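You operate a simulated robot arm through the tools that you are given. There is no shell and no other tool.

The job below is to be done with a simulated robot arm. You get a single attempt, and the scene is never put back.

Task
Unclip the toastie maker and move both sandwiches to the tray.
Fine: press the lid shut afterwards; leave the switch off.

The check looks at the end state, three seconds after you hand in, the way a careful person would. Anything else that was tipped, shoved, dropped, spilled or broken makes it a failure. Lids that push on must go on centred and level and be pressed home; caps that screw on are set level and turned clockwise until they are tight.

Robot
A 6-joint arm with a fingered hand, fixed in place. Base frame: the origin is on the floor under the middle of its stand, x ahead of it, y to its left, z up; the work surface is at about z = 910. Units: mm, rad, N and s.
With the tool pointing down near the work surface it reaches from about 180 to 880 mm from the base axis. Its first joint turns from -2.897 to 2.897 rad. Payload 5 kg.
The tool frame sits at the grasp point between the pads (the TCP): z along the fingers, y along the line on which they close. The tips reach 36 mm beyond it. The gripper opens to 120 mm; its body begins 42 mm behind the TCP. The gripper is a hand of 4 fingers: y runs from the thumb to the fingers, the wrist lies at [-19, -123, -211] in the tool frame, and closing takes about 1.5 s.
Orientation is told as [roll, pitch, yaw] about the base's x, y, z axes, in that order, counted from this pose: with the fingers straight down and the wrist toward the robot, the tool's x, y and z point along [0, 1, 0], [1, 0, 0] and [0, 0, -1] of the base frame.

Tools
- The arm moves only by the tool drive_tool. Its argument "plan" is a list of rows, each a list of 6 numbers: the shift along the tool's x, y, z in cm, then the turn, a rotation vector about the tool's x, y, z in rad. In form: [[tx, ty, tz, ax, ay, az], ...]. A call has 1 to 20 rows; each row shifts and turns the commanded pose from where the row before left it, along the tool's axes as they then stand. "jaw" is the opening, from 0 (shut) to 1 (fully open), set as the call begins (left out, the last holds). Rows are played at 5 a second. More than 50 mm and 0.15 rad between two rows, or a gripper value outside its range, and nothing of the call is played. Where a pose cannot be reached the arm comes as near as it can. A force on the tool above 40 N (or 10 N above the force at the start of the call, whichever is more), or a blocked arm, ends the call early, and 0.2 s more pass. Each finger travels about 45 mm/s and halts on what it meets, pressing with about 32 N; the grip force reading is that of the motor and also rises with nothing between the fingers. The clock runs only during rows and for 0.2 s after the last one: add rows that do not move to give the fingers time. The reply holds the time, the measured pose of the TCP, the force on the tool along the base axes, the opening and the grip force, in the units named above and with some noise, with the torque about the TCP (base axes, N m) and any sound that the robot's microphone picked up.
- Cameras (640 x 400 px; columns grow to the right, rows downward): "scene" is fixed at [221.3, -650.8, 1681.5]; the picture's right is [0.38, -0.93, 0.00], its down [-0.90, -0.36, -0.25] and it looks along [0.23, 0.09, -0.97] (base axes); focal length 214 px, centre (320, 200). "wrist" rides on the gripper at [72, -101, -142] in the tool frame; the picture's right is [-0.79, 0.29, -0.54], its down [-0.56, -0.70, 0.44] and it looks along [-0.25, 0.65, 0.71] (tool axes); focal length 280 px, centre (320, 200). There is no depth. A picture from a camera that has moved, and an enlarged one, comes with that camera's place and axes in the base frame and with its lens.
- snapshot(camera): a new picture of that camera. No time passes.
- lift_body(by): slides the trunk up (or, below 0, down) by that many mm; the arm rides with it, the base frame stays. It gives what a move gives, with no picture.
- move_fingers(index, middle, ring, thumb_bend, thumb_turn): sets how far each is bent, from 0 (flat) to 1 (curled in); at 0.3 the hand is open as for a grip, at 0.7 the pads meet at the TCP. One left out holds its place. A second passes; each finger stops where it meets its share of the squeeze, and holds until it gets a number again. A gripper value or a shape takes the hand back. It gives what a move gives, with no picture; readings hold the bend of each and the force on the fingers (four entries, about 0 where the hand has none), thumb and palm. thumb_turn goes from beside the hand (0) to across from the fingers (1), as for a grip.
- set_grasp(shape): the hand has 4 fingers and takes this shape, open, in about a second: jaw (thumb against the fingers, like two jaws); tri (thumb and two fingers); tip (a fingertip pinch); poke (one finger out to press); point (the index stretched); flat (the hand flat); cup (the hand cupped); fist (a fist). The gripper value then closes the fingers along that shape, each until it touches; the sizes above hold for jaw. It gives what a move gives, with no picture.
- zoom(camera, box): a new picture of the part [left, top, right, bottom] of that camera's present view, enlarged. No time passes.
- sign_off(): hands the job in; it is judged then, once.

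Nothing tells you positions but the pictures and the camera data. Unless the task says otherwise, let go and move clear before handing in.

The tools are called after "Emit:" as a command line: name --pt "numbers of a row" for each row, then --argument value for the rest, lists and objects as JSON in quotes. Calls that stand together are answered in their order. drive_tool: Moves the arm, as the interface text tells. Its arguments: {"type":"object","properties":{"plan":{"type":"array","items":{"type":"array","items":{"type":"number"}}},"jaw":{"type":"number"}},"required":["plan"]} The other tools are called the same way: lift_body (by) moves the trunk up or down; set_grasp (shape) gives the hand a shape; move_fingers (index, middle, ring, thumb_bend, thumb_turn) moves the fingers one by one; snapshot (camera) takes a picture; zoom (camera, box) takes an enlarged picture of a part of a camera's view; sign_off () hands the job in.

At the start:

```text
t: 0.0
tcp_pos: [106.4, -706.9, 1361.5]
ee_rot: [0.0, 0.001, 0.002]
ft_force: [0.4, -0.5, 1.1]
wrist_torque: [0.0, 0.01, 0.01]
finger_gap: 119.6
grasp_force: 0.0
shape: jaw
bend: [0.3, 0.3, 0.3, 0.3, 0.98]
finger forces: [0.0, 0.1, 0.0, 0.1, 0.0, 0.0]
trunk travel left (down, up): [-775.0, 65.0]
```

scene: 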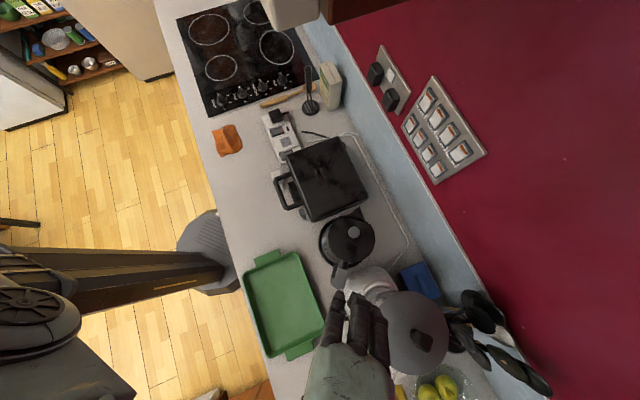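
wrist: 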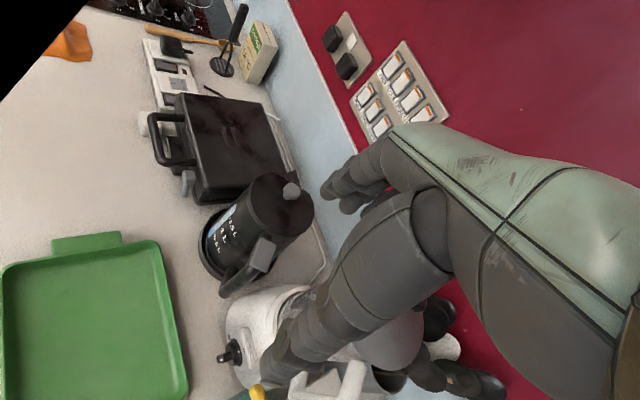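

I see a black toastie maker with a loop handle at its front, a green tray to its right, a kettle between them, and a switch panel on the wall. I'll look closer before moving.

Emit:
zoom --camera "scene" --box '[240, 100, 400, 240]'

Emit:
zoom --camera "wrist" --box '[120, 30, 320, 220]'

Emit:
zoom --camera "scene" --box '[220, 220, 480, 400]'

Emit:
zoom --camera "scene" --box '[180, 0, 500, 200]'

```text
2.86 times, centred on (320, 170) of scene
camera zoom: at [221.3, -650.8, 1681.5], right [0.38, -0.93, 0.0], down [-0.9, -0.36, -0.25], along [0.23, 0.09, -0.97], focal length 613 px, centre (320, 286)
```

zoom: 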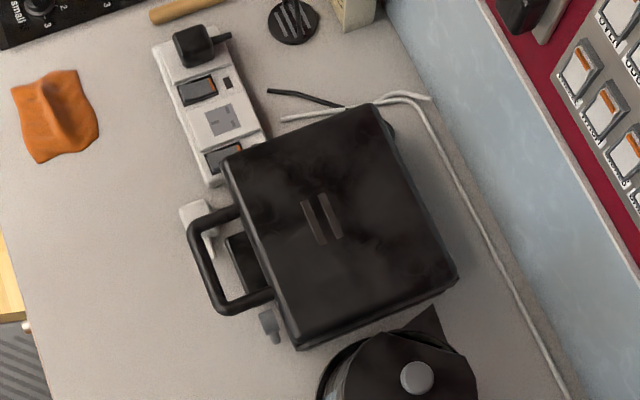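

```text
2.11 times, centred on (220, 125) of wrist
camera zoom: at [5.5, -634.3, 1504.9], right [0.29, -0.79, 0.54], down [-0.7, -0.56, -0.44], along [0.65, -0.25, -0.71], focal length 590 px, centre (530, 358)
```

zoom: 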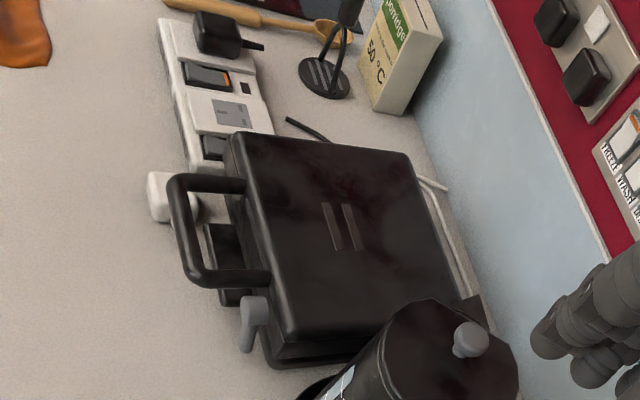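

```text
2.22 times, centred on (350, 310) of scene
camera zoom: at [221.3, -650.8, 1681.5], right [0.38, -0.93, 0.0], down [-0.9, -0.36, -0.25], along [0.23, 0.09, -0.97], focal length 477 px, centre (253, -44)
```

zoom: 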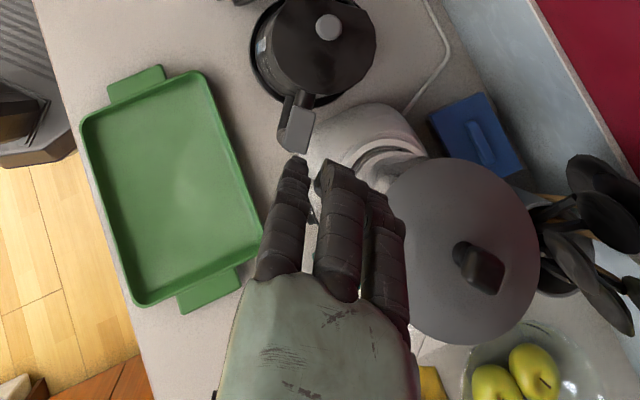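

```text
2.00 times, centred on (340, 100) of scene
camera zoom: at [221.3, -650.8, 1681.5], right [0.38, -0.93, 0.0], down [-0.9, -0.36, -0.25], along [0.23, 0.09, -0.97], focal length 429 px, centre (280, 400)
```

zoom: 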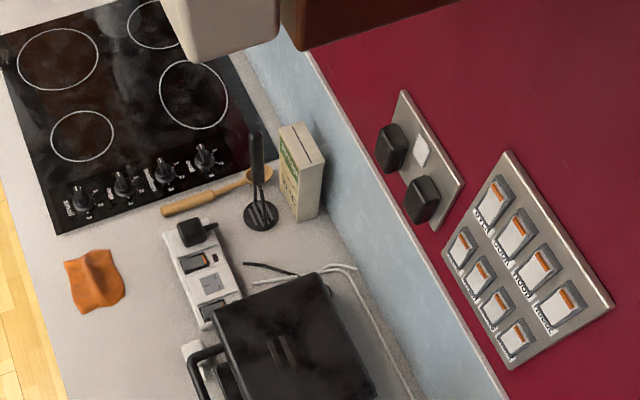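

The toastie maker sits at about (465, -575), facing the robot (front along roughly [-0.7, 0.7]), and the tray is at about (45, -590). I'll turn the hand to face the counter and get a closer view of the front of the toastie maker.

Emit:
drive_tool --pt "0 0 0 0 0 0.131" --pt "0 0 0 0 0 0.131" --pt "0 0 0 0 0 0.131" --pt "0 0 0 0 0 0.131" --pt "0 0 0 0 0 0.131" --pt "0 0 0 0 0 0.131" --pt "4.3 -0.94 1.0 0 0 0" --pt "4.3 -0.94 1.0 0 0 0" --pt "4.3 -0.94 1.0 0 0 0" --pt "4.3 -0.94 1.0 0 0 0" --pt "4.3 -0.94 1.0 0 0 0" --pt "4.3 -0.94 1.0 0 0 0" --pt "4.3 -0.94 1.0 0 0 0" --pt "4.3 -0.94 1.0 0 0 0" --pt "0 0 0 0 0 0"

Emit:
snapshot --camera "wrist"

Emit:
snapshot --camera "scene"

```text
t: 3.2
tcp_pos: [316.7, -481.8, 1222.5]
ee_rot: [0.003, -0.005, -0.788]
ft_force: [0.2, -0.4, 1.2]
wrist_torque: [0.07, -0.02, -0.01]
finger_gap: 119.6
grasp_force: 0.1
shape: jaw
bend: [0.3, 0.3, 0.3, 0.3, 0.98]
finger forces: [0.0, 0.0, 0.0, 0.0, 0.1, 0.1]
out of reach, approached as far as the arm can: row 8, 9, 10, 11, 12, 13, 14
trunk travel left (down, up): [-775.0, 65.0]
```

```text
taken
camera wrist: at [296.7, -357.7, 1364.8], right [-0.36, -0.76, 0.54], down [-0.89, 0.1, -0.45], along [0.28, -0.64, -0.71], focal length 280 px, centre (320, 200)
```

wrist: 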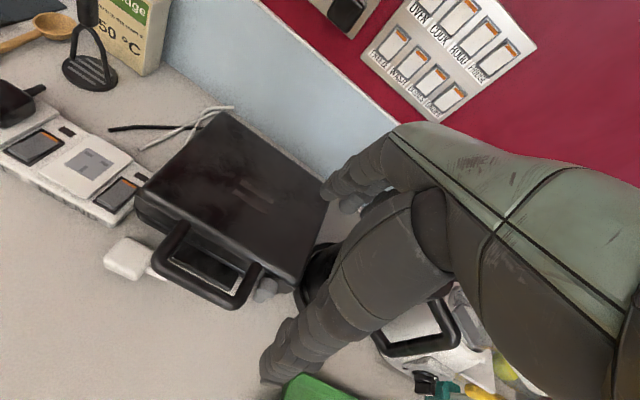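

```text
taken
```

scene: 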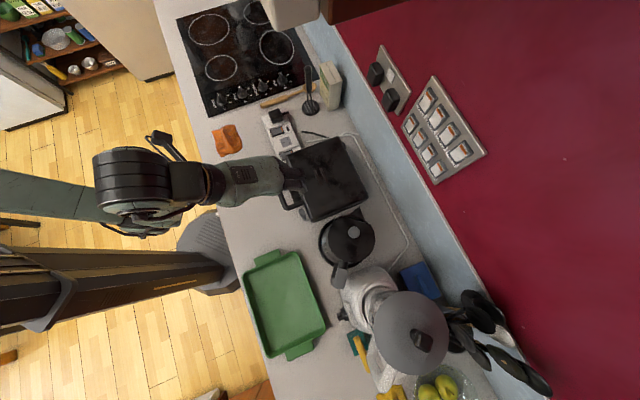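

Emit:
zoom --camera "wrist" --box '[90, 180, 330, 330]'

Emit:
zoom --camera "scene" --box '[320, 220, 560, 400]'

```text
2.67 times, centred on (210, 255) of wrist
camera zoom: at [296.7, -357.7, 1364.8], right [-0.36, -0.76, 0.54], down [-0.89, 0.1, -0.45], along [0.28, -0.64, -0.71], focal length 748 px, centre (613, 53)
```

zoom: 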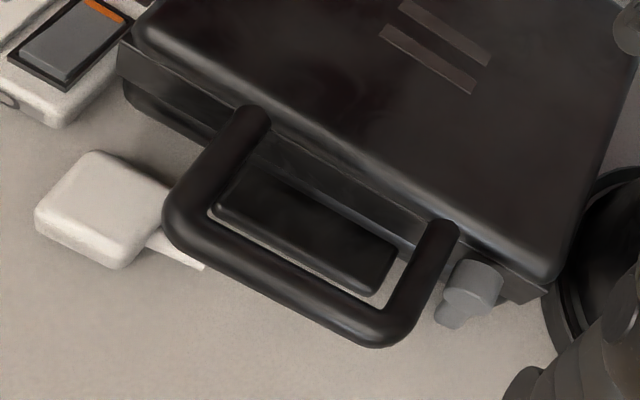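

```text
2.22 times, centred on (440, 310) of scene
camera zoom: at [221.3, -650.8, 1681.5], right [0.38, -0.93, 0.0], down [-0.9, -0.36, -0.25], along [0.23, 0.09, -0.97], focal length 477 px, centre (53, -44)
```

zoom: 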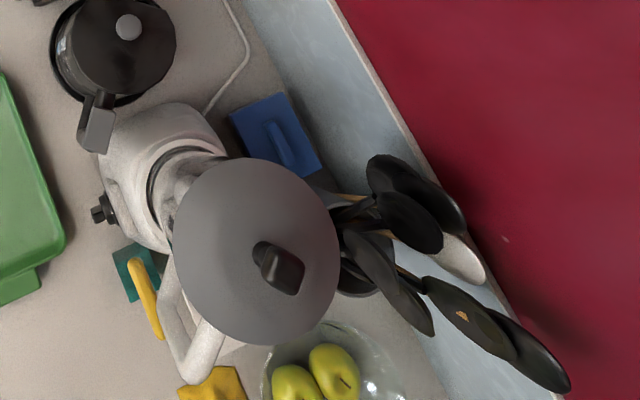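

The lid has a loop handle at the front (outer bar at about z=983), a grey clip near its front right corner at about (324, -545, 980), and a white object on the left. I'll shift the hand to the right to view the clip up close.

Emit:
drive_tool --pt "-3.5 0 1.0 0 0 0" --pt "-3.5 0 1.0 0 0 0" --pt "-3.5 0 1.0 0 0 0" --pt "-3.5 0 1.0 0 0 0" --pt "0 0 0 0 0 0"

Emit:
snapshot --camera "wrist"

Emit:
snapshot --camera "scene"

```text
t: 4.4
tcp_pos: [217.5, -579.0, 1179.3]
ee_rot: [0.002, 0.0, -0.785]
ft_force: [0.0, 0.0, -0.4]
wrist_torque: [-0.01, -0.01, 0.0]
finger_gap: 119.8
grasp_force: 0.1
shape: jaw
bend: [0.3, 0.3, 0.3, 0.3, 0.98]
finger forces: [0.0, 0.1, 0.0, 0.0, 0.1, 0.1]
trunk travel left (down, up): [-775.0, 65.0]
```

```text
taken
camera wrist: at [197.3, -454.7, 1321.6], right [-0.35, -0.76, 0.54], down [-0.89, 0.1, -0.44], along [0.28, -0.64, -0.71], focal length 280 px, centre (320, 200)
```

wrist: 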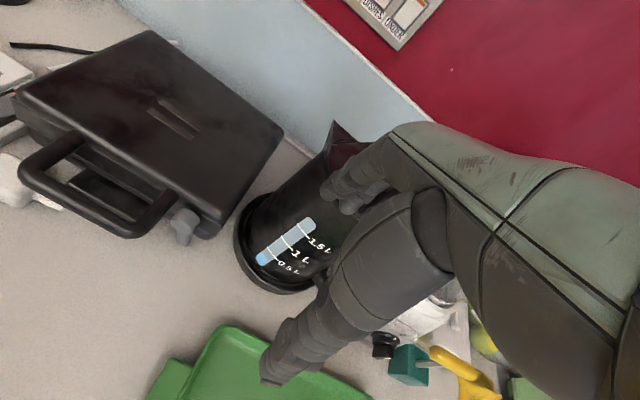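

```text
taken
```

scene: 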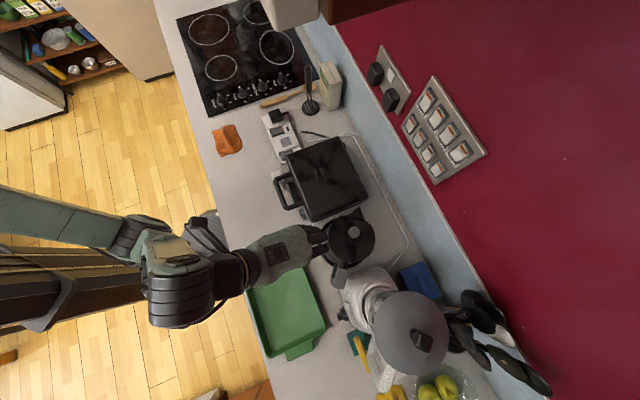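

Emit:
zoom --camera "wrist" --box '[0, 130, 240, 280]'

Emit:
zoom --camera "wrist" --box '[130, 180, 240, 250]'

```text
2.67 times, centred on (120, 205) of wrist
camera zoom: at [197.3, -454.7, 1321.6], right [-0.35, -0.76, 0.54], down [-0.89, 0.1, -0.44], along [0.28, -0.64, -0.71], focal length 748 px, centre (853, 187)
```

zoom: 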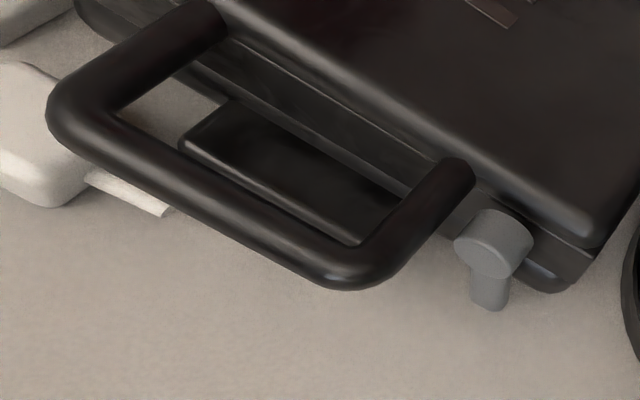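

```text
5.71 times, centred on (185, 215) of wrist
camera zoom: at [197.3, -454.7, 1321.6], right [-0.35, -0.76, 0.54], down [-0.89, 0.1, -0.44], along [0.28, -0.64, -0.71], focal length 1602 px, centre (1091, 114)
```

zoom: 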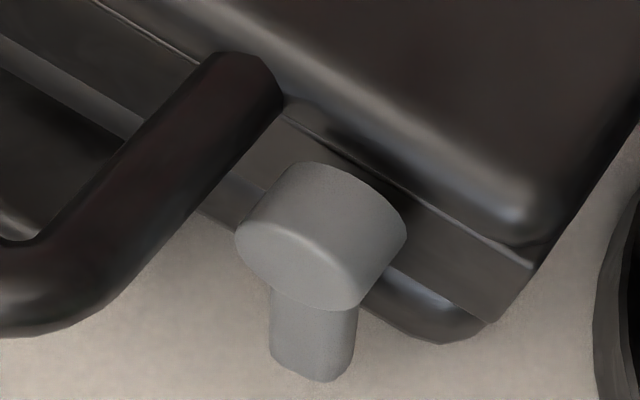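

Emit:
zoom --camera "scene" --box '[270, 150, 350, 230]'

Emit:
zoom --camera "wrist" --box '[0, 20, 300, 260]'

```text
5.00 times, centred on (310, 190) of scene
camera zoom: at [221.3, -650.8, 1681.5], right [0.38, -0.93, 0.0], down [-0.9, -0.36, -0.25], along [0.23, 0.09, -0.97], focal length 1072 px, centre (370, 250)
```

zoom: 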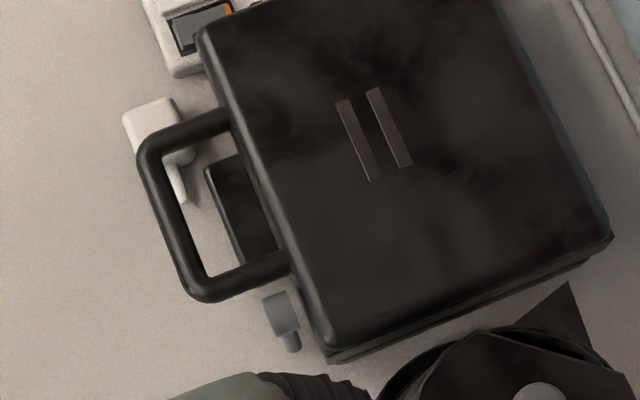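

```text
1.67 times, centred on (150, 140) of wrist
camera zoom: at [197.3, -454.7, 1321.6], right [-0.35, -0.76, 0.54], down [-0.89, 0.1, -0.44], along [0.28, -0.64, -0.71], focal length 467 px, centre (603, 300)
```

zoom: 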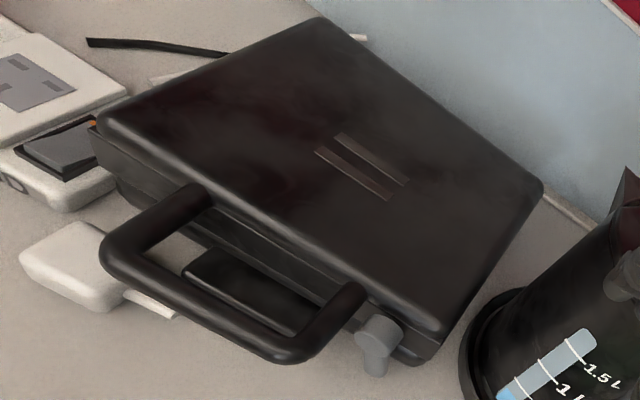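

The grey clip is a disc with a lever hanging down over the seam, and the handle arm blocks it on the left, so it should swing to the right. I'll try the poke shape to see where the finger points.

Emit:
set_grasp --shape "poke"

Emit:
snapshot --camera "wrist"

Emit:
zoom --camera "scene" --box '[220, 180, 380, 320]'

```text
t: 5.3
tcp_pos: [216.2, -577.8, 1177.9]
ee_rot: [-0.001, 0.0, -0.785]
ft_force: [-0.7, 0.4, 1.0]
wrist_torque: [-0.01, -0.03, 0.0]
finger_gap: 0.0
grasp_force: 0.1
shape: poke
bend: [0.7, 0.7, 0.99, 1.0, 1.0]
finger forces: [0.1, 0.0, 0.0, 0.0, 0.0, 0.0]
trunk travel left (down, up): [-775.0, 65.0]
```

```text
taken
camera wrist: at [196.8, -455.3, 1321.6], right [-0.35, -0.76, 0.54], down [-0.89, 0.1, -0.44], along [0.28, -0.64, -0.71], focal length 280 px, centre (320, 200)
```

wrist: 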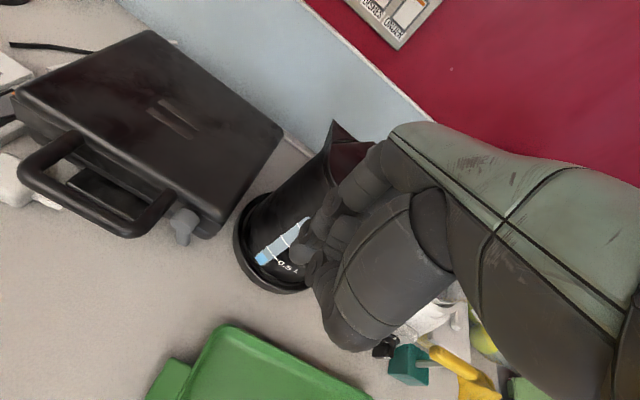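

```text
2.86 times, centred on (300, 250) of scene
camera zoom: at [221.3, -650.8, 1681.5], right [0.38, -0.93, 0.0], down [-0.9, -0.36, -0.25], along [0.23, 0.09, -0.97], focal length 613 px, centre (377, 57)
```

zoom: 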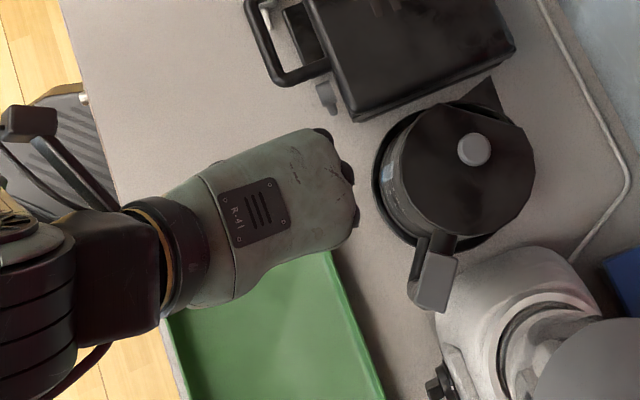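

Emit:
set_grasp --shape "point"

Emit:
snapshot --camera "wrist"

Emit:
zoom --camera "scene" --box '[220, 180, 380, 320]'

```text
t: 6.2
tcp_pos: [216.4, -578.8, 1178.5]
ee_rot: [0.0, 0.0, -0.786]
ft_force: [0.3, -0.5, -0.5]
wrist_torque: [0.0, -0.03, 0.02]
finger_gap: 0.1
grasp_force: 0.1
shape: point
bend: [0.19, 1.0, 1.0, 0.99, 0.87]
finger forces: [0.0, 0.1, 0.0, 0.0, 0.1, 0.0]
trunk travel left (down, up): [-775.0, 65.0]
```

```text
taken
camera wrist: at [197.0, -454.9, 1321.7], right [-0.35, -0.76, 0.54], down [-0.89, 0.1, -0.44], along [0.28, -0.64, -0.71], focal length 280 px, centre (320, 200)
```

wrist: 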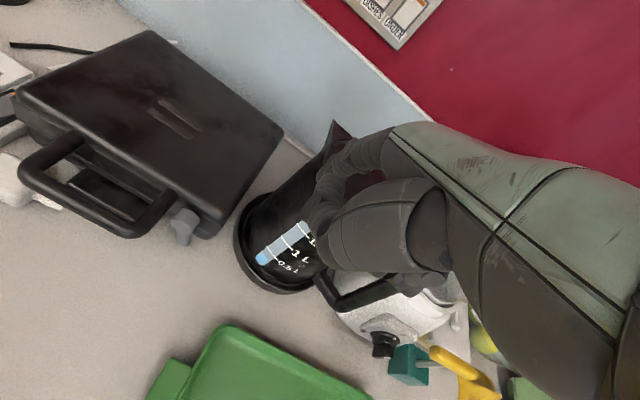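

```text
2.86 times, centred on (300, 250) of scene
camera zoom: at [221.3, -650.8, 1681.5], right [0.38, -0.93, 0.0], down [-0.9, -0.36, -0.25], along [0.23, 0.09, -0.97], focal length 613 px, centre (377, 57)
```

zoom: 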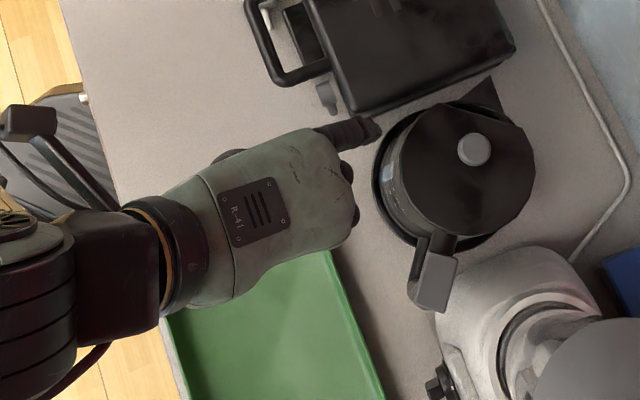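

Emit:
zoom --camera "wrist" --box '[260, 100, 460, 310]'

Emit:
zoom --camera "scene" --box '[280, 190, 340, 230]'

```text
1.90 times, centred on (360, 205) of wrist
camera zoom: at [197.0, -454.9, 1321.7], right [-0.35, -0.76, 0.54], down [-0.89, 0.1, -0.44], along [0.28, -0.64, -0.71], focal length 534 px, centre (244, 190)
```

zoom: 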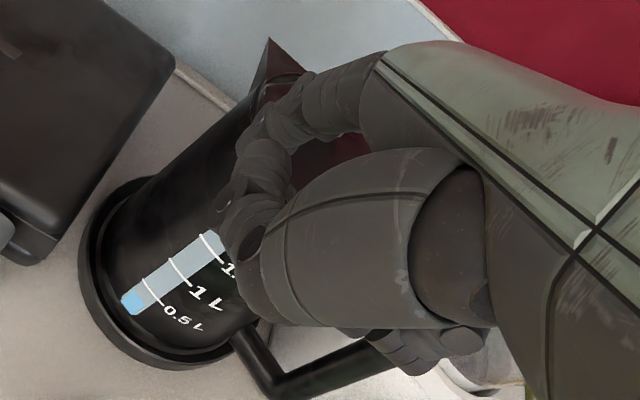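

```text
10.00 times, centred on (310, 210) of scene
camera zoom: at [221.3, -650.8, 1681.5], right [0.38, -0.93, 0.0], down [-0.9, -0.36, -0.25], along [0.23, 0.09, -0.97], focal length 2145 px, centre (420, 100)
```

zoom: 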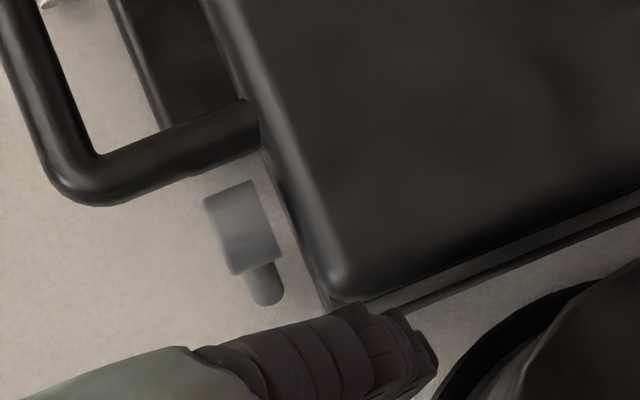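

In the point shape the index finger sticks out on the left side of the hand, at roughly (16, 86, 35) in the tool frame. I'll back the hand off, lower it and tilt it slightly, to set up for swinging the clip lever to the right.

Emit:
drive_tool --pt "2.2 -2.2 1.0 0 0 0" --pt "2.2 -2.2 2.0 0 0 0" --pt "2.2 -2.2 2.5 0 0 0" --pt "2.2 -2.2 2.5 0 0 0" --pt "0 0 0 -0.125 0 0" --pt "0 0 0 -0.125 0 0" --pt "0 0 0 0 0 0"

Emit:
snapshot --camera "wrist"

Emit:
zoom --camera "scene" --box '[240, 150, 360, 240]'

```text
t: 7.8
tcp_pos: [218.3, -457.1, 1099.9]
ee_rot: [-0.001, -0.251, -0.786]
ft_force: [-0.7, -1.2, -0.2]
wrist_torque: [0.05, -0.01, 0.03]
finger_gap: 0.2
grasp_force: 0.1
shape: point
bend: [0.19, 1.0, 1.0, 0.99, 0.87]
finger forces: [0.0, 0.1, 0.0, 0.0, 0.0, 0.0]
trunk travel left (down, up): [-775.0, 65.0]
```

```text
taken
camera wrist: at [176.2, -310.2, 1213.0], right [-0.46, -0.66, 0.6], down [-0.8, 0.01, -0.6], along [0.39, -0.75, -0.53], focal length 280 px, centre (320, 200)
```

wrist: 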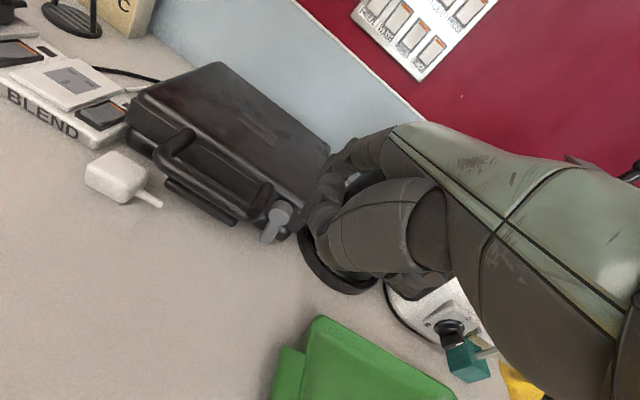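

```text
4.44 times, centred on (300, 195) of scene
camera zoom: at [221.3, -650.8, 1681.5], right [0.38, -0.93, 0.0], down [-0.9, -0.36, -0.25], along [0.23, 0.09, -0.97], focal length 953 px, centre (409, 222)
```

zoom: 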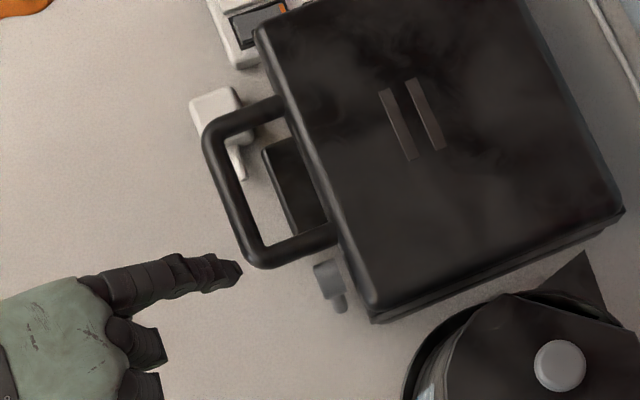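

Emit:
zoom --camera "wrist" --box '[230, 180, 330, 260]'

Emit:
zoom --camera "wrist" --box '[100, 50, 360, 270]'

```text
5.00 times, centred on (280, 220) of wrist
camera zoom: at [176.2, -310.2, 1213.0], right [-0.46, -0.66, 0.6], down [-0.8, 0.01, -0.6], along [0.39, -0.75, -0.53], focal length 1402 px, centre (520, 100)
```

zoom: 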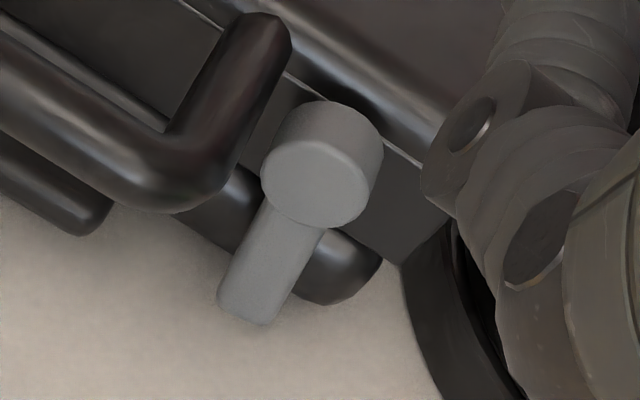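

```text
1.82 times, centred on (230, 160) of wrist
camera zoom: at [176.2, -310.2, 1213.0], right [-0.46, -0.66, 0.6], down [-0.8, 0.01, -0.6], along [0.39, -0.75, -0.53], focal length 510 px, centre (484, 273)
```

zoom: 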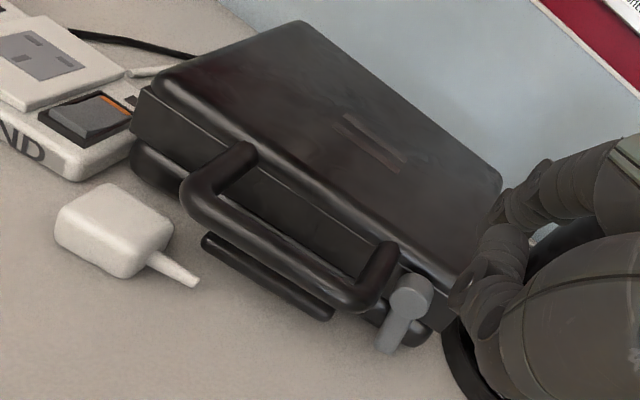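

The clip's disc is centred near l=-145 across the front, and its lever hangs down to about z=932. I'll tilt a bit more and lower the index fingertip in front of the toastie maker, just left of the lever and clear of the handle.

Emit:
drive_tool --pt "0 0 0 -0.1 0 0" --pt "0.148 -1.31 2.71 0 0 0" --pt "0.148 -1.31 2.71 0 0 0" --pt "0.148 -1.31 2.71 0 0 0" --pt "0.148 -1.31 2.71 0 0 0" --pt "0 0 0 0 0 0"

Emit:
snapshot --camera "wrist"

Emit:
zoom --camera "scene" --box '[240, 150, 360, 240]'

```text
t: 9.2
tcp_pos: [212.4, -442.0, 978.5]
ee_rot: [0.001, -0.349, -0.785]
ft_force: [0.7, -0.4, -0.1]
wrist_torque: [-0.01, 0.0, -0.01]
finger_gap: 0.2
grasp_force: 0.0
shape: point
bend: [0.19, 1.0, 1.0, 0.99, 0.87]
finger forces: [0.0, 0.1, 0.1, 0.0, 0.0, 0.0]
trunk travel left (down, up): [-775.0, 65.0]
```

```text
taken
camera wrist: at [163.8, -287.9, 1079.3], right [-0.5, -0.62, 0.61], down [-0.75, -0.04, -0.66], along [0.43, -0.79, -0.45], focal length 280 px, centre (320, 200)
```

wrist: 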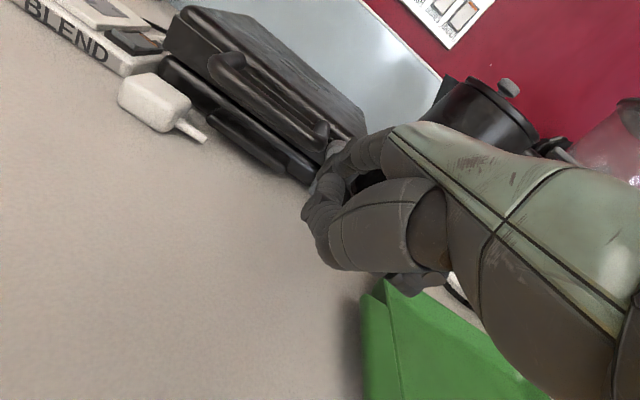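

```text
4.44 times, centred on (300, 195) of scene
camera zoom: at [221.3, -650.8, 1681.5], right [0.38, -0.93, 0.0], down [-0.9, -0.36, -0.25], along [0.23, 0.09, -0.97], focal length 953 px, centre (409, 222)
```

zoom: 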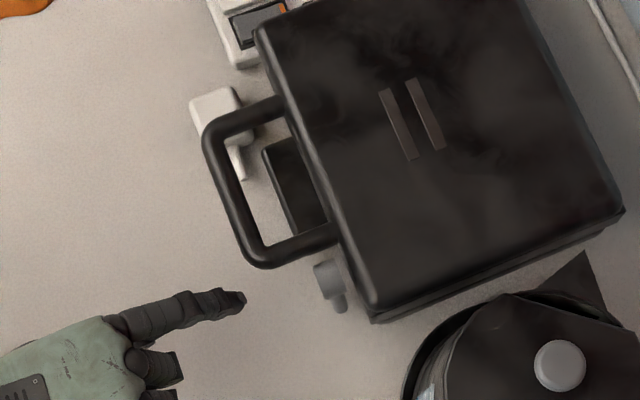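

Emit:
zoom --camera "wrist" --box '[270, 90, 390, 210]'

```text
3.33 times, centred on (330, 150) of wrist
camera zoom: at [163.8, -287.9, 1079.3], right [-0.5, -0.62, 0.61], down [-0.75, -0.04, -0.66], along [0.43, -0.79, -0.45], focal length 935 px, centre (287, 367)
```

zoom: 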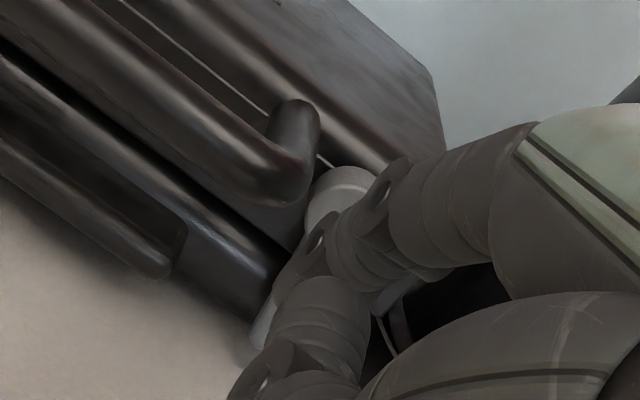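

Emit:
drive_tool --pt "0 -1.03 2.82 0 0 0" --pt "0 1.0 0.37 0 0 0" --pt "0 1.5 0.55 0 0 0" --pt "0 1.5 0.55 0 0 0" --pt "0 0 0 0 0 0"

Emit:
snapshot --camera "wrist"

Emit:
zoom --camera "scene" --box '[260, 160, 340, 240]'

Emit:
zoom --camera "wrist" --box '[230, 80, 390, 210]'

```text
t: 10.4
tcp_pos: [244.2, -471.9, 948.6]
ee_rot: [-0.001, -0.35, -0.785]
ft_force: [-0.4, 0.3, -0.8]
wrist_torque: [0.02, -0.01, 0.0]
finger_gap: 0.0
grasp_force: 0.1
shape: point
bend: [0.19, 1.0, 1.0, 0.99, 0.87]
finger forces: [0.0, 0.0, 0.0, 0.0, 0.2, 0.0]
trunk travel left (down, up): [-775.0, 65.0]
```

```text
taken
camera wrist: at [193.9, -319.1, 1049.0], right [-0.5, -0.62, 0.61], down [-0.75, -0.04, -0.66], along [0.43, -0.79, -0.45], focal length 280 px, centre (320, 200)
```

wrist: 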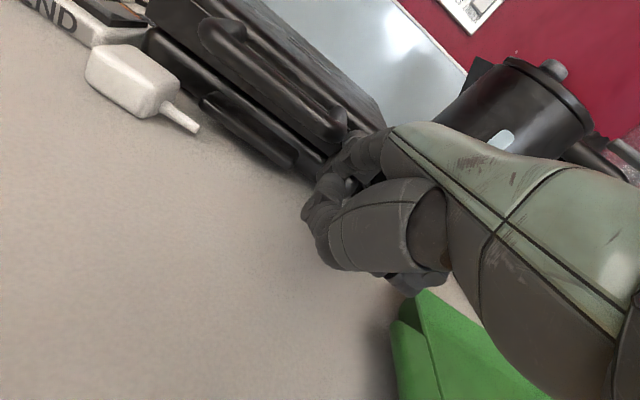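

```text
5.00 times, centred on (300, 200) of scene
camera zoom: at [221.3, -650.8, 1681.5], right [0.38, -0.93, 0.0], down [-0.9, -0.36, -0.25], along [0.23, 0.09, -0.97], focal length 1072 px, centre (420, 200)
```

zoom: 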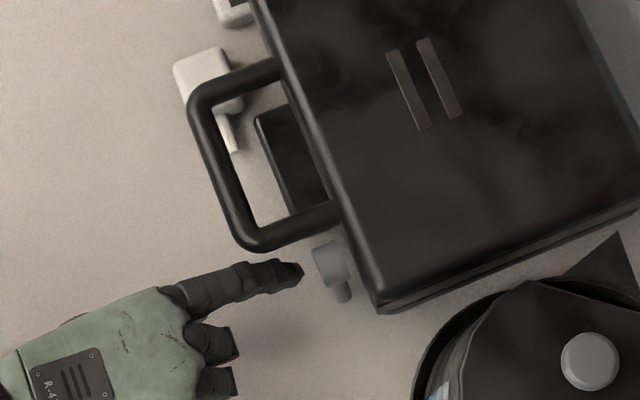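

```text
3.08 times, centred on (310, 145) of wrist
camera zoom: at [193.9, -319.1, 1049.0], right [-0.5, -0.62, 0.61], down [-0.75, -0.04, -0.66], along [0.43, -0.79, -0.45], focal length 863 px, centre (351, 369)
```

zoom: 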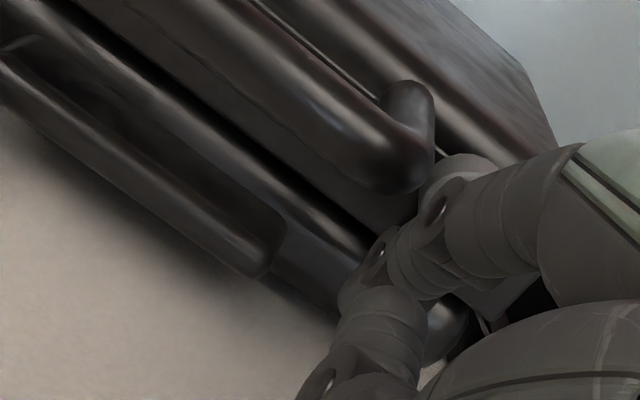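

The fingertip is in front of the toastie maker at about d=597, just left of the lever. I'll push in 23 mm, then start pressing the lever to the right.

Emit:
drive_tool --pt "0 1.08 0.39 0 0 0" --pt "0 1.08 0.39 0 0 0" --pt "0 0 0 0 0 0"

Emit:
zoom --camera "scene" --box '[260, 160, 340, 240]'

Emit:
zoom --camera "wrist" --box '[230, 80, 390, 210]'

```text
t: 11.2
tcp_pos: [260.0, -488.9, 949.2]
ee_rot: [0.0, -0.349, -0.785]
ft_force: [-0.6, 3.7, -0.9]
wrist_torque: [-0.06, 0.0, 0.17]
finger_gap: 115.1
grasp_force: 0.2
shape: point
bend: [0.2, 1.0, 1.0, 0.99, 0.87]
finger forces: [3.8, 0.0, 0.0, 0.0, 0.0, 0.1]
trunk travel left (down, up): [-775.0, 65.0]
```

```text
5.00 times, centred on (300, 200) of scene
camera zoom: at [221.3, -650.8, 1681.5], right [0.38, -0.93, 0.0], down [-0.9, -0.36, -0.25], along [0.23, 0.09, -0.97], focal length 1072 px, centre (420, 200)
```

zoom: 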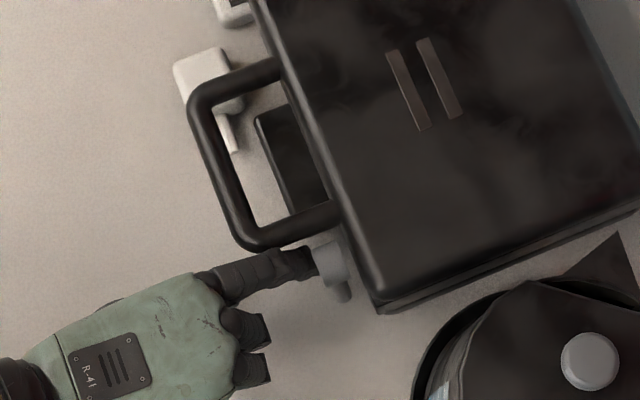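

```text
3.08 times, centred on (310, 145) of wrist
camera zoom: at [210.0, -335.2, 1048.7], right [-0.5, -0.62, 0.61], down [-0.75, -0.04, -0.66], along [0.43, -0.79, -0.45], focal length 863 px, centre (351, 369)
```

zoom: 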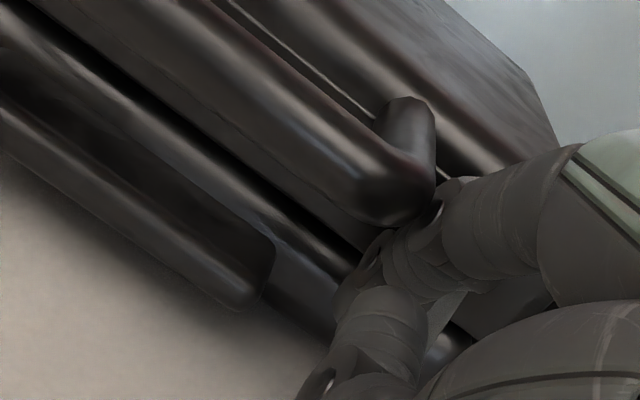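

The finger has touched something lightly (about 4 N), presumably the lever. I'll press to the right in small steps.

Emit:
drive_tool --pt "-0.6 0 0 0 0 0" --pt "-0.6 0 0 0 0 0" --pt "-0.6 0 0 0 0 0" --pt "0 0 0 0 0 0"

Emit:
zoom --camera "scene" --box '[260, 160, 340, 240]'

Emit:
zoom --camera "wrist" --box '[230, 80, 390, 210]'

```text
t: 12.2
tcp_pos: [245.5, -502.7, 947.9]
ee_rot: [-0.003, -0.351, -0.788]
ft_force: [-1.8, 1.6, -1.6]
wrist_torque: [0.01, -0.02, 0.03]
finger_gap: 115.3
grasp_force: 0.1
shape: point
bend: [0.2, 1.0, 1.0, 0.99, 0.87]
finger forces: [2.6, 0.0, 0.0, 0.0, 0.0, 0.1]
trunk travel left (down, up): [-775.0, 65.0]
```

```text
5.00 times, centred on (300, 200) of scene
camera zoom: at [221.3, -650.8, 1681.5], right [0.38, -0.93, 0.0], down [-0.9, -0.36, -0.25], along [0.23, 0.09, -0.97], focal length 1072 px, centre (420, 200)
```

zoom: 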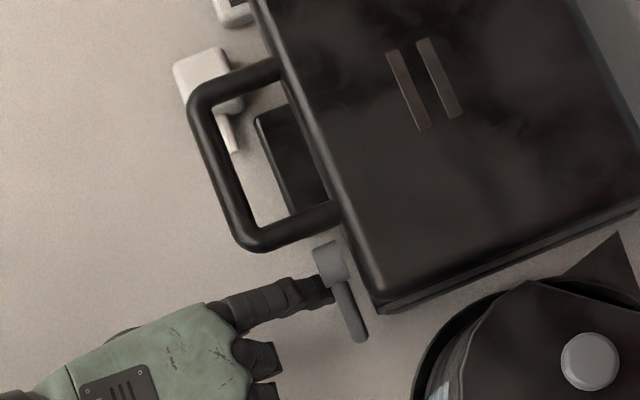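

```text
3.08 times, centred on (310, 145) of wrist
camera zoom: at [196.1, -349.4, 1048.3], right [-0.5, -0.62, 0.61], down [-0.75, -0.04, -0.66], along [0.43, -0.79, -0.45], focal length 863 px, centre (351, 369)
```

zoom: 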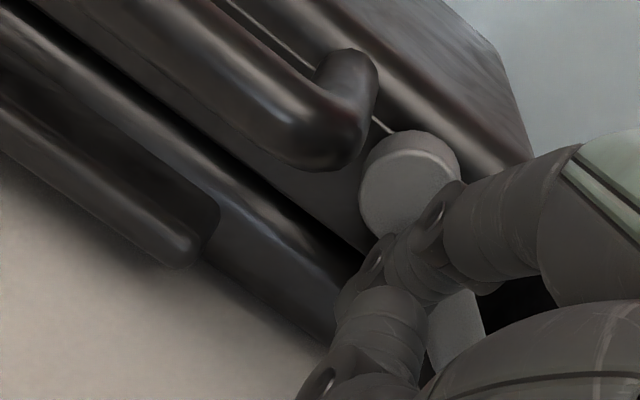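

The lever is swinging to the right with little force. I'll keep following its arc, right and up.

Emit:
drive_tool --pt "-1.0 0.07 -0.19 0 0 0" --pt "-1.0 0.14 -0.38 0 0 0" --pt "-0.8 0.21 -0.56 0 0 0" --pt "-0.6 0.27 -0.75 0 0 0" --pt "-0.3 0.34 -0.94 0 0 0" --pt "0 0 0 0 0 0"

Emit:
zoom --camera "scene" --box '[260, 160, 340, 240]'

Emit:
zoom --camera "wrist" --box '[230, 80, 390, 210]'

```text
t: 13.6
tcp_pos: [222.0, -528.9, 979.4]
ee_rot: [0.001, -0.351, -0.785]
ft_force: [1.9, 0.7, 1.4]
wrist_torque: [0.01, 0.02, -0.01]
finger_gap: 115.5
grasp_force: 0.0
shape: point
bend: [0.19, 1.0, 1.0, 0.99, 0.87]
finger forces: [0.0, 0.0, 0.0, 0.1, 0.1, 0.1]
trunk travel left (down, up): [-775.0, 65.0]
```

```text
5.00 times, centred on (300, 200) of scene
camera zoom: at [221.3, -650.8, 1681.5], right [0.38, -0.93, 0.0], down [-0.9, -0.36, -0.25], along [0.23, 0.09, -0.97], focal length 1072 px, centre (420, 200)
```

zoom: 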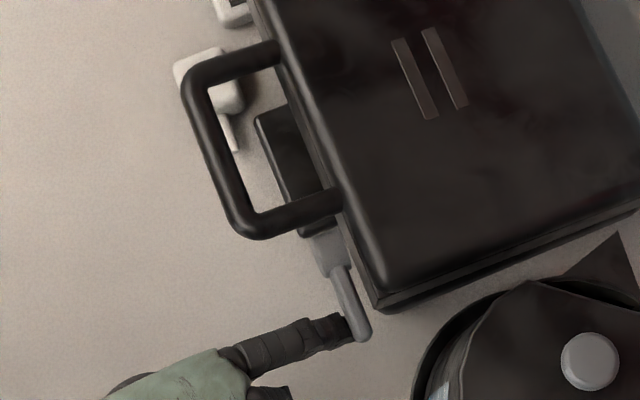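

```text
3.08 times, centred on (310, 145) of wrist
camera zoom: at [172.0, -375.0, 1079.4], right [-0.5, -0.62, 0.61], down [-0.75, -0.04, -0.66], along [0.43, -0.79, -0.45], focal length 863 px, centre (351, 369)
```

zoom: 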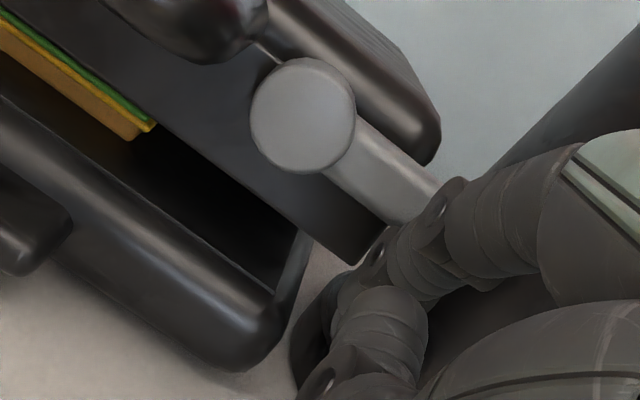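

The lever is now horizontal and the lid has popped slightly open, with a sandwich visible inside. I'll withdraw the finger a little and look.

Emit:
drive_tool --pt "0 -2.0 -0.73 0 0 0" --pt "0 -2.0 -0.73 0 0 0" --pt "0 -2.0 -0.73 0 0 0" --pt "0 0 0 0 0 0"

Emit:
snapshot --camera "wrist"

Emit:
zoom --camera "scene" --box '[240, 120, 400, 240]'

Emit:
zoom --camera "wrist" --box '[120, 0, 400, 200]'

```text
t: 14.6
tcp_pos: [177.5, -482.9, 978.8]
ee_rot: [-0.001, -0.35, -0.786]
ft_force: [-0.2, 1.0, 0.2]
wrist_torque: [0.02, -0.01, 0.05]
finger_gap: 115.3
grasp_force: 0.1
shape: point
bend: [0.19, 1.0, 1.0, 0.99, 0.87]
finger forces: [0.0, 0.0, 0.0, 0.0, 0.0, 0.1]
trunk travel left (down, up): [-775.0, 65.0]
```

```text
taken
camera wrist: at [126.9, -329.5, 1079.4], right [-0.5, -0.62, 0.61], down [-0.75, -0.04, -0.66], along [0.43, -0.79, -0.45], focal length 280 px, centre (320, 200)
```

wrist: 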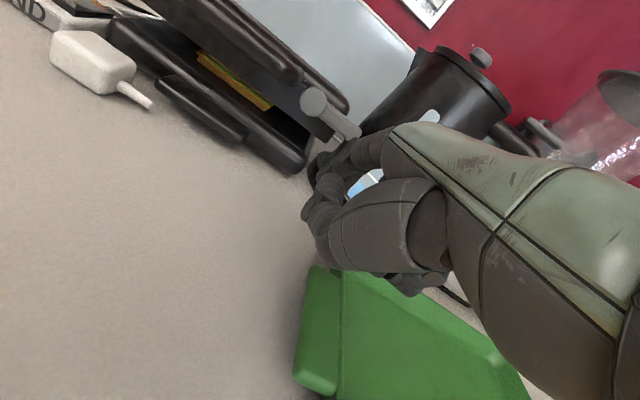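

```text
3.33 times, centred on (320, 180) of scene
camera zoom: at [221.3, -650.8, 1681.5], right [0.38, -0.93, 0.0], down [-0.9, -0.36, -0.25], along [0.23, 0.09, -0.97], focal length 715 px, centre (320, 267)
```

zoom: 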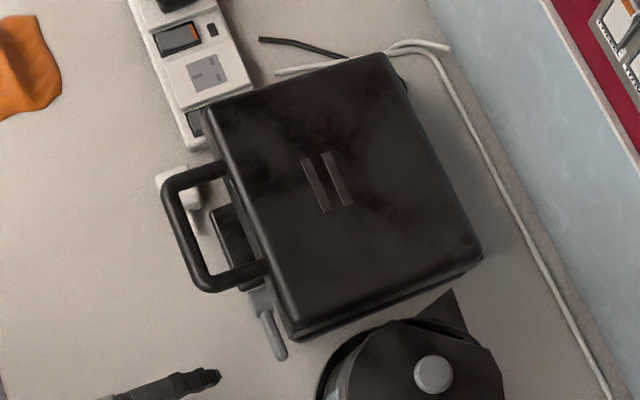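

```text
2.00 times, centred on (260, 100) of wrist
camera zoom: at [126.9, -329.5, 1079.4], right [-0.5, -0.62, 0.61], down [-0.75, -0.04, -0.66], along [0.43, -0.79, -0.45], focal length 561 px, centre (440, 400)
```

zoom: 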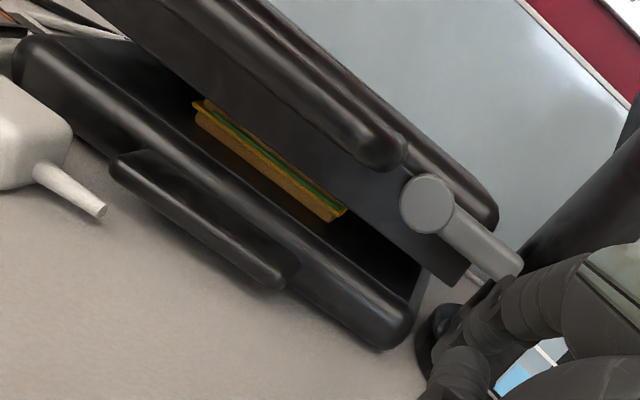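

The lid is sitting ajar by about 10°, with the handle bar now at about z=1025. I'll slide the index finger under the middle of the bar to lift the lid.

Emit:
drive_tool --pt "4.07 0 0 0 0 0" --pt "4.07 0 0 0 0 0" --pt "4.07 0 0 0 0 0" --pt "0 -0.2 0.6 0 0 0" --pt "0 2.1 0.77 0 0 0" --pt "0 2.1 0.77 0 0 0" --pt "0 0 0 0 0 0"

Emit:
snapshot --camera "wrist"

Emit:
zoom --camera "scene" --box '[240, 120, 400, 240]'

Emit:
zoom --camera "wrist" --box '[200, 20, 420, 200]'

```text
t: 16.2
tcp_pos: [292.1, -427.5, 971.1]
ee_rot: [-0.001, -0.349, -0.787]
ft_force: [-0.8, 1.0, -0.9]
wrist_torque: [-0.03, 0.0, 0.03]
finger_gap: 115.1
grasp_force: 0.0
shape: point
bend: [0.2, 1.0, 1.0, 0.99, 0.87]
finger forces: [1.5, 0.0, 0.1, 0.0, 0.0, 0.1]
trunk travel left (down, up): [-775.0, 65.0]
```

```text
taken
camera wrist: at [243.5, -274.6, 1071.9], right [-0.5, -0.62, 0.61], down [-0.75, -0.04, -0.66], along [0.43, -0.79, -0.45], focal length 280 px, centre (320, 200)
```

wrist: 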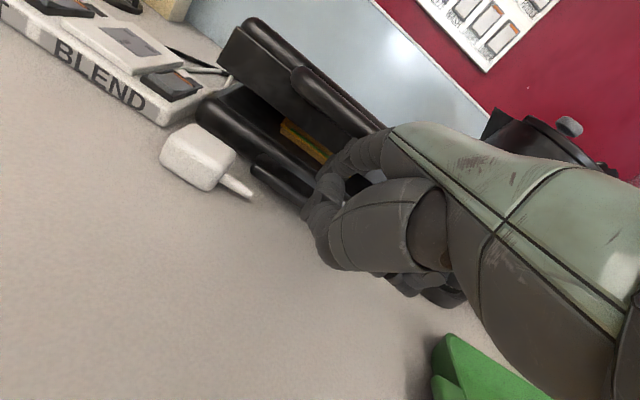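

```text
3.33 times, centred on (320, 180) of scene
camera zoom: at [221.3, -650.8, 1681.5], right [0.38, -0.93, 0.0], down [-0.9, -0.36, -0.25], along [0.23, 0.09, -0.97], focal length 715 px, centre (320, 267)
```

zoom: 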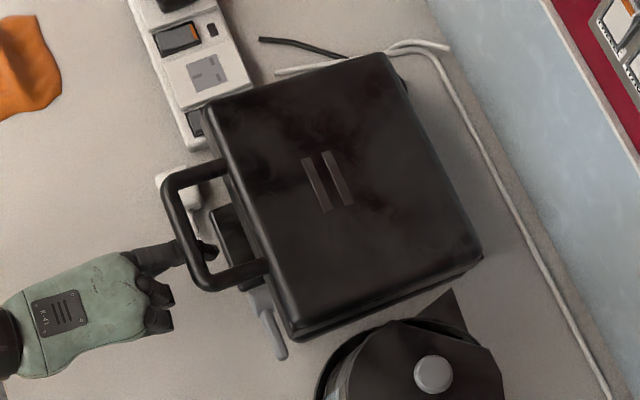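

```text
2.22 times, centred on (310, 110) of wrist
camera zoom: at [243.5, -274.6, 1071.9], right [-0.5, -0.62, 0.61], down [-0.75, -0.04, -0.66], along [0.43, -0.79, -0.45], focal length 623 px, centre (342, 400)
```

zoom: 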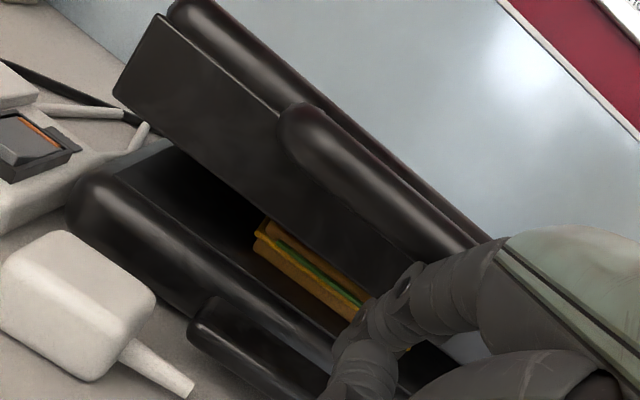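

The finger is under the bar. I'll lift along the lid's opening arc in the first stage, about 10° to 40°.

Emit:
drive_tool --pt "0 0.42 -1.6 0 0 0" --pt "0 0.42 -1.6 0 0 0" --pt "0 1.28 -1.76 0 0 0" --pt "0 1.52 -1.68 0 0 0" --pt "0 1.61 -1.5 0 0 0" --pt "0 1.74 -1.38 0 0 0" --pt "0 1.86 -1.21 0 0 0" --pt "0 1.95 -1.07 0 0 0" --pt "0 0 0 0 0 0"

Emit:
snapshot --camera "wrist"

Emit:
zoom --camera "scene" --box '[240, 100, 400, 240]'

```text
t: 18.2
tcp_pos: [335.2, -470.2, 1120.6]
ee_rot: [0.001, -0.349, -0.786]
ft_force: [-0.2, 0.7, -0.5]
wrist_torque: [0.04, -0.03, -0.01]
finger_gap: 115.2
grasp_force: 0.0
shape: point
bend: [0.19, 1.0, 1.0, 0.99, 0.87]
finger forces: [0.1, 0.0, 0.0, 0.1, 0.0, 0.1]
trunk travel left (down, up): [-775.0, 65.0]
```

```text
taken
camera wrist: at [286.4, -317.8, 1220.7], right [-0.5, -0.62, 0.61], down [-0.75, -0.04, -0.66], along [0.43, -0.79, -0.45], focal length 280 px, centre (320, 200)
```

wrist: 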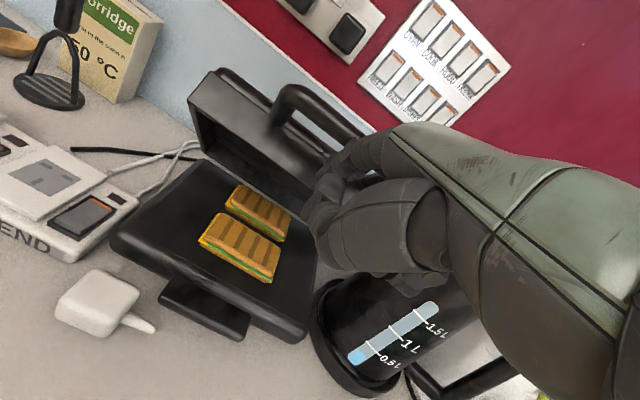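

```text
2.86 times, centred on (320, 170) of scene
camera zoom: at [221.3, -650.8, 1681.5], right [0.38, -0.93, 0.0], down [-0.9, -0.36, -0.25], along [0.23, 0.09, -0.97], focal length 613 px, centre (320, 286)
```

zoom: 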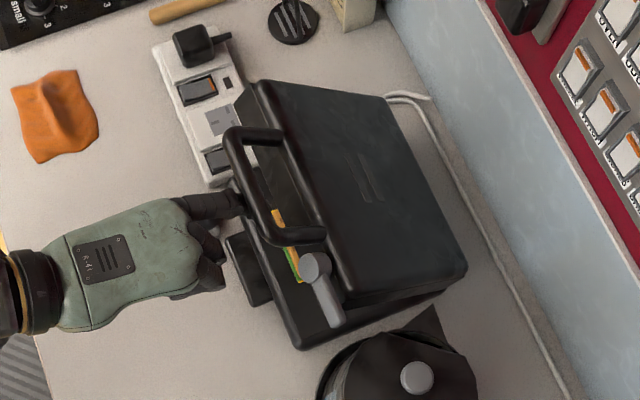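

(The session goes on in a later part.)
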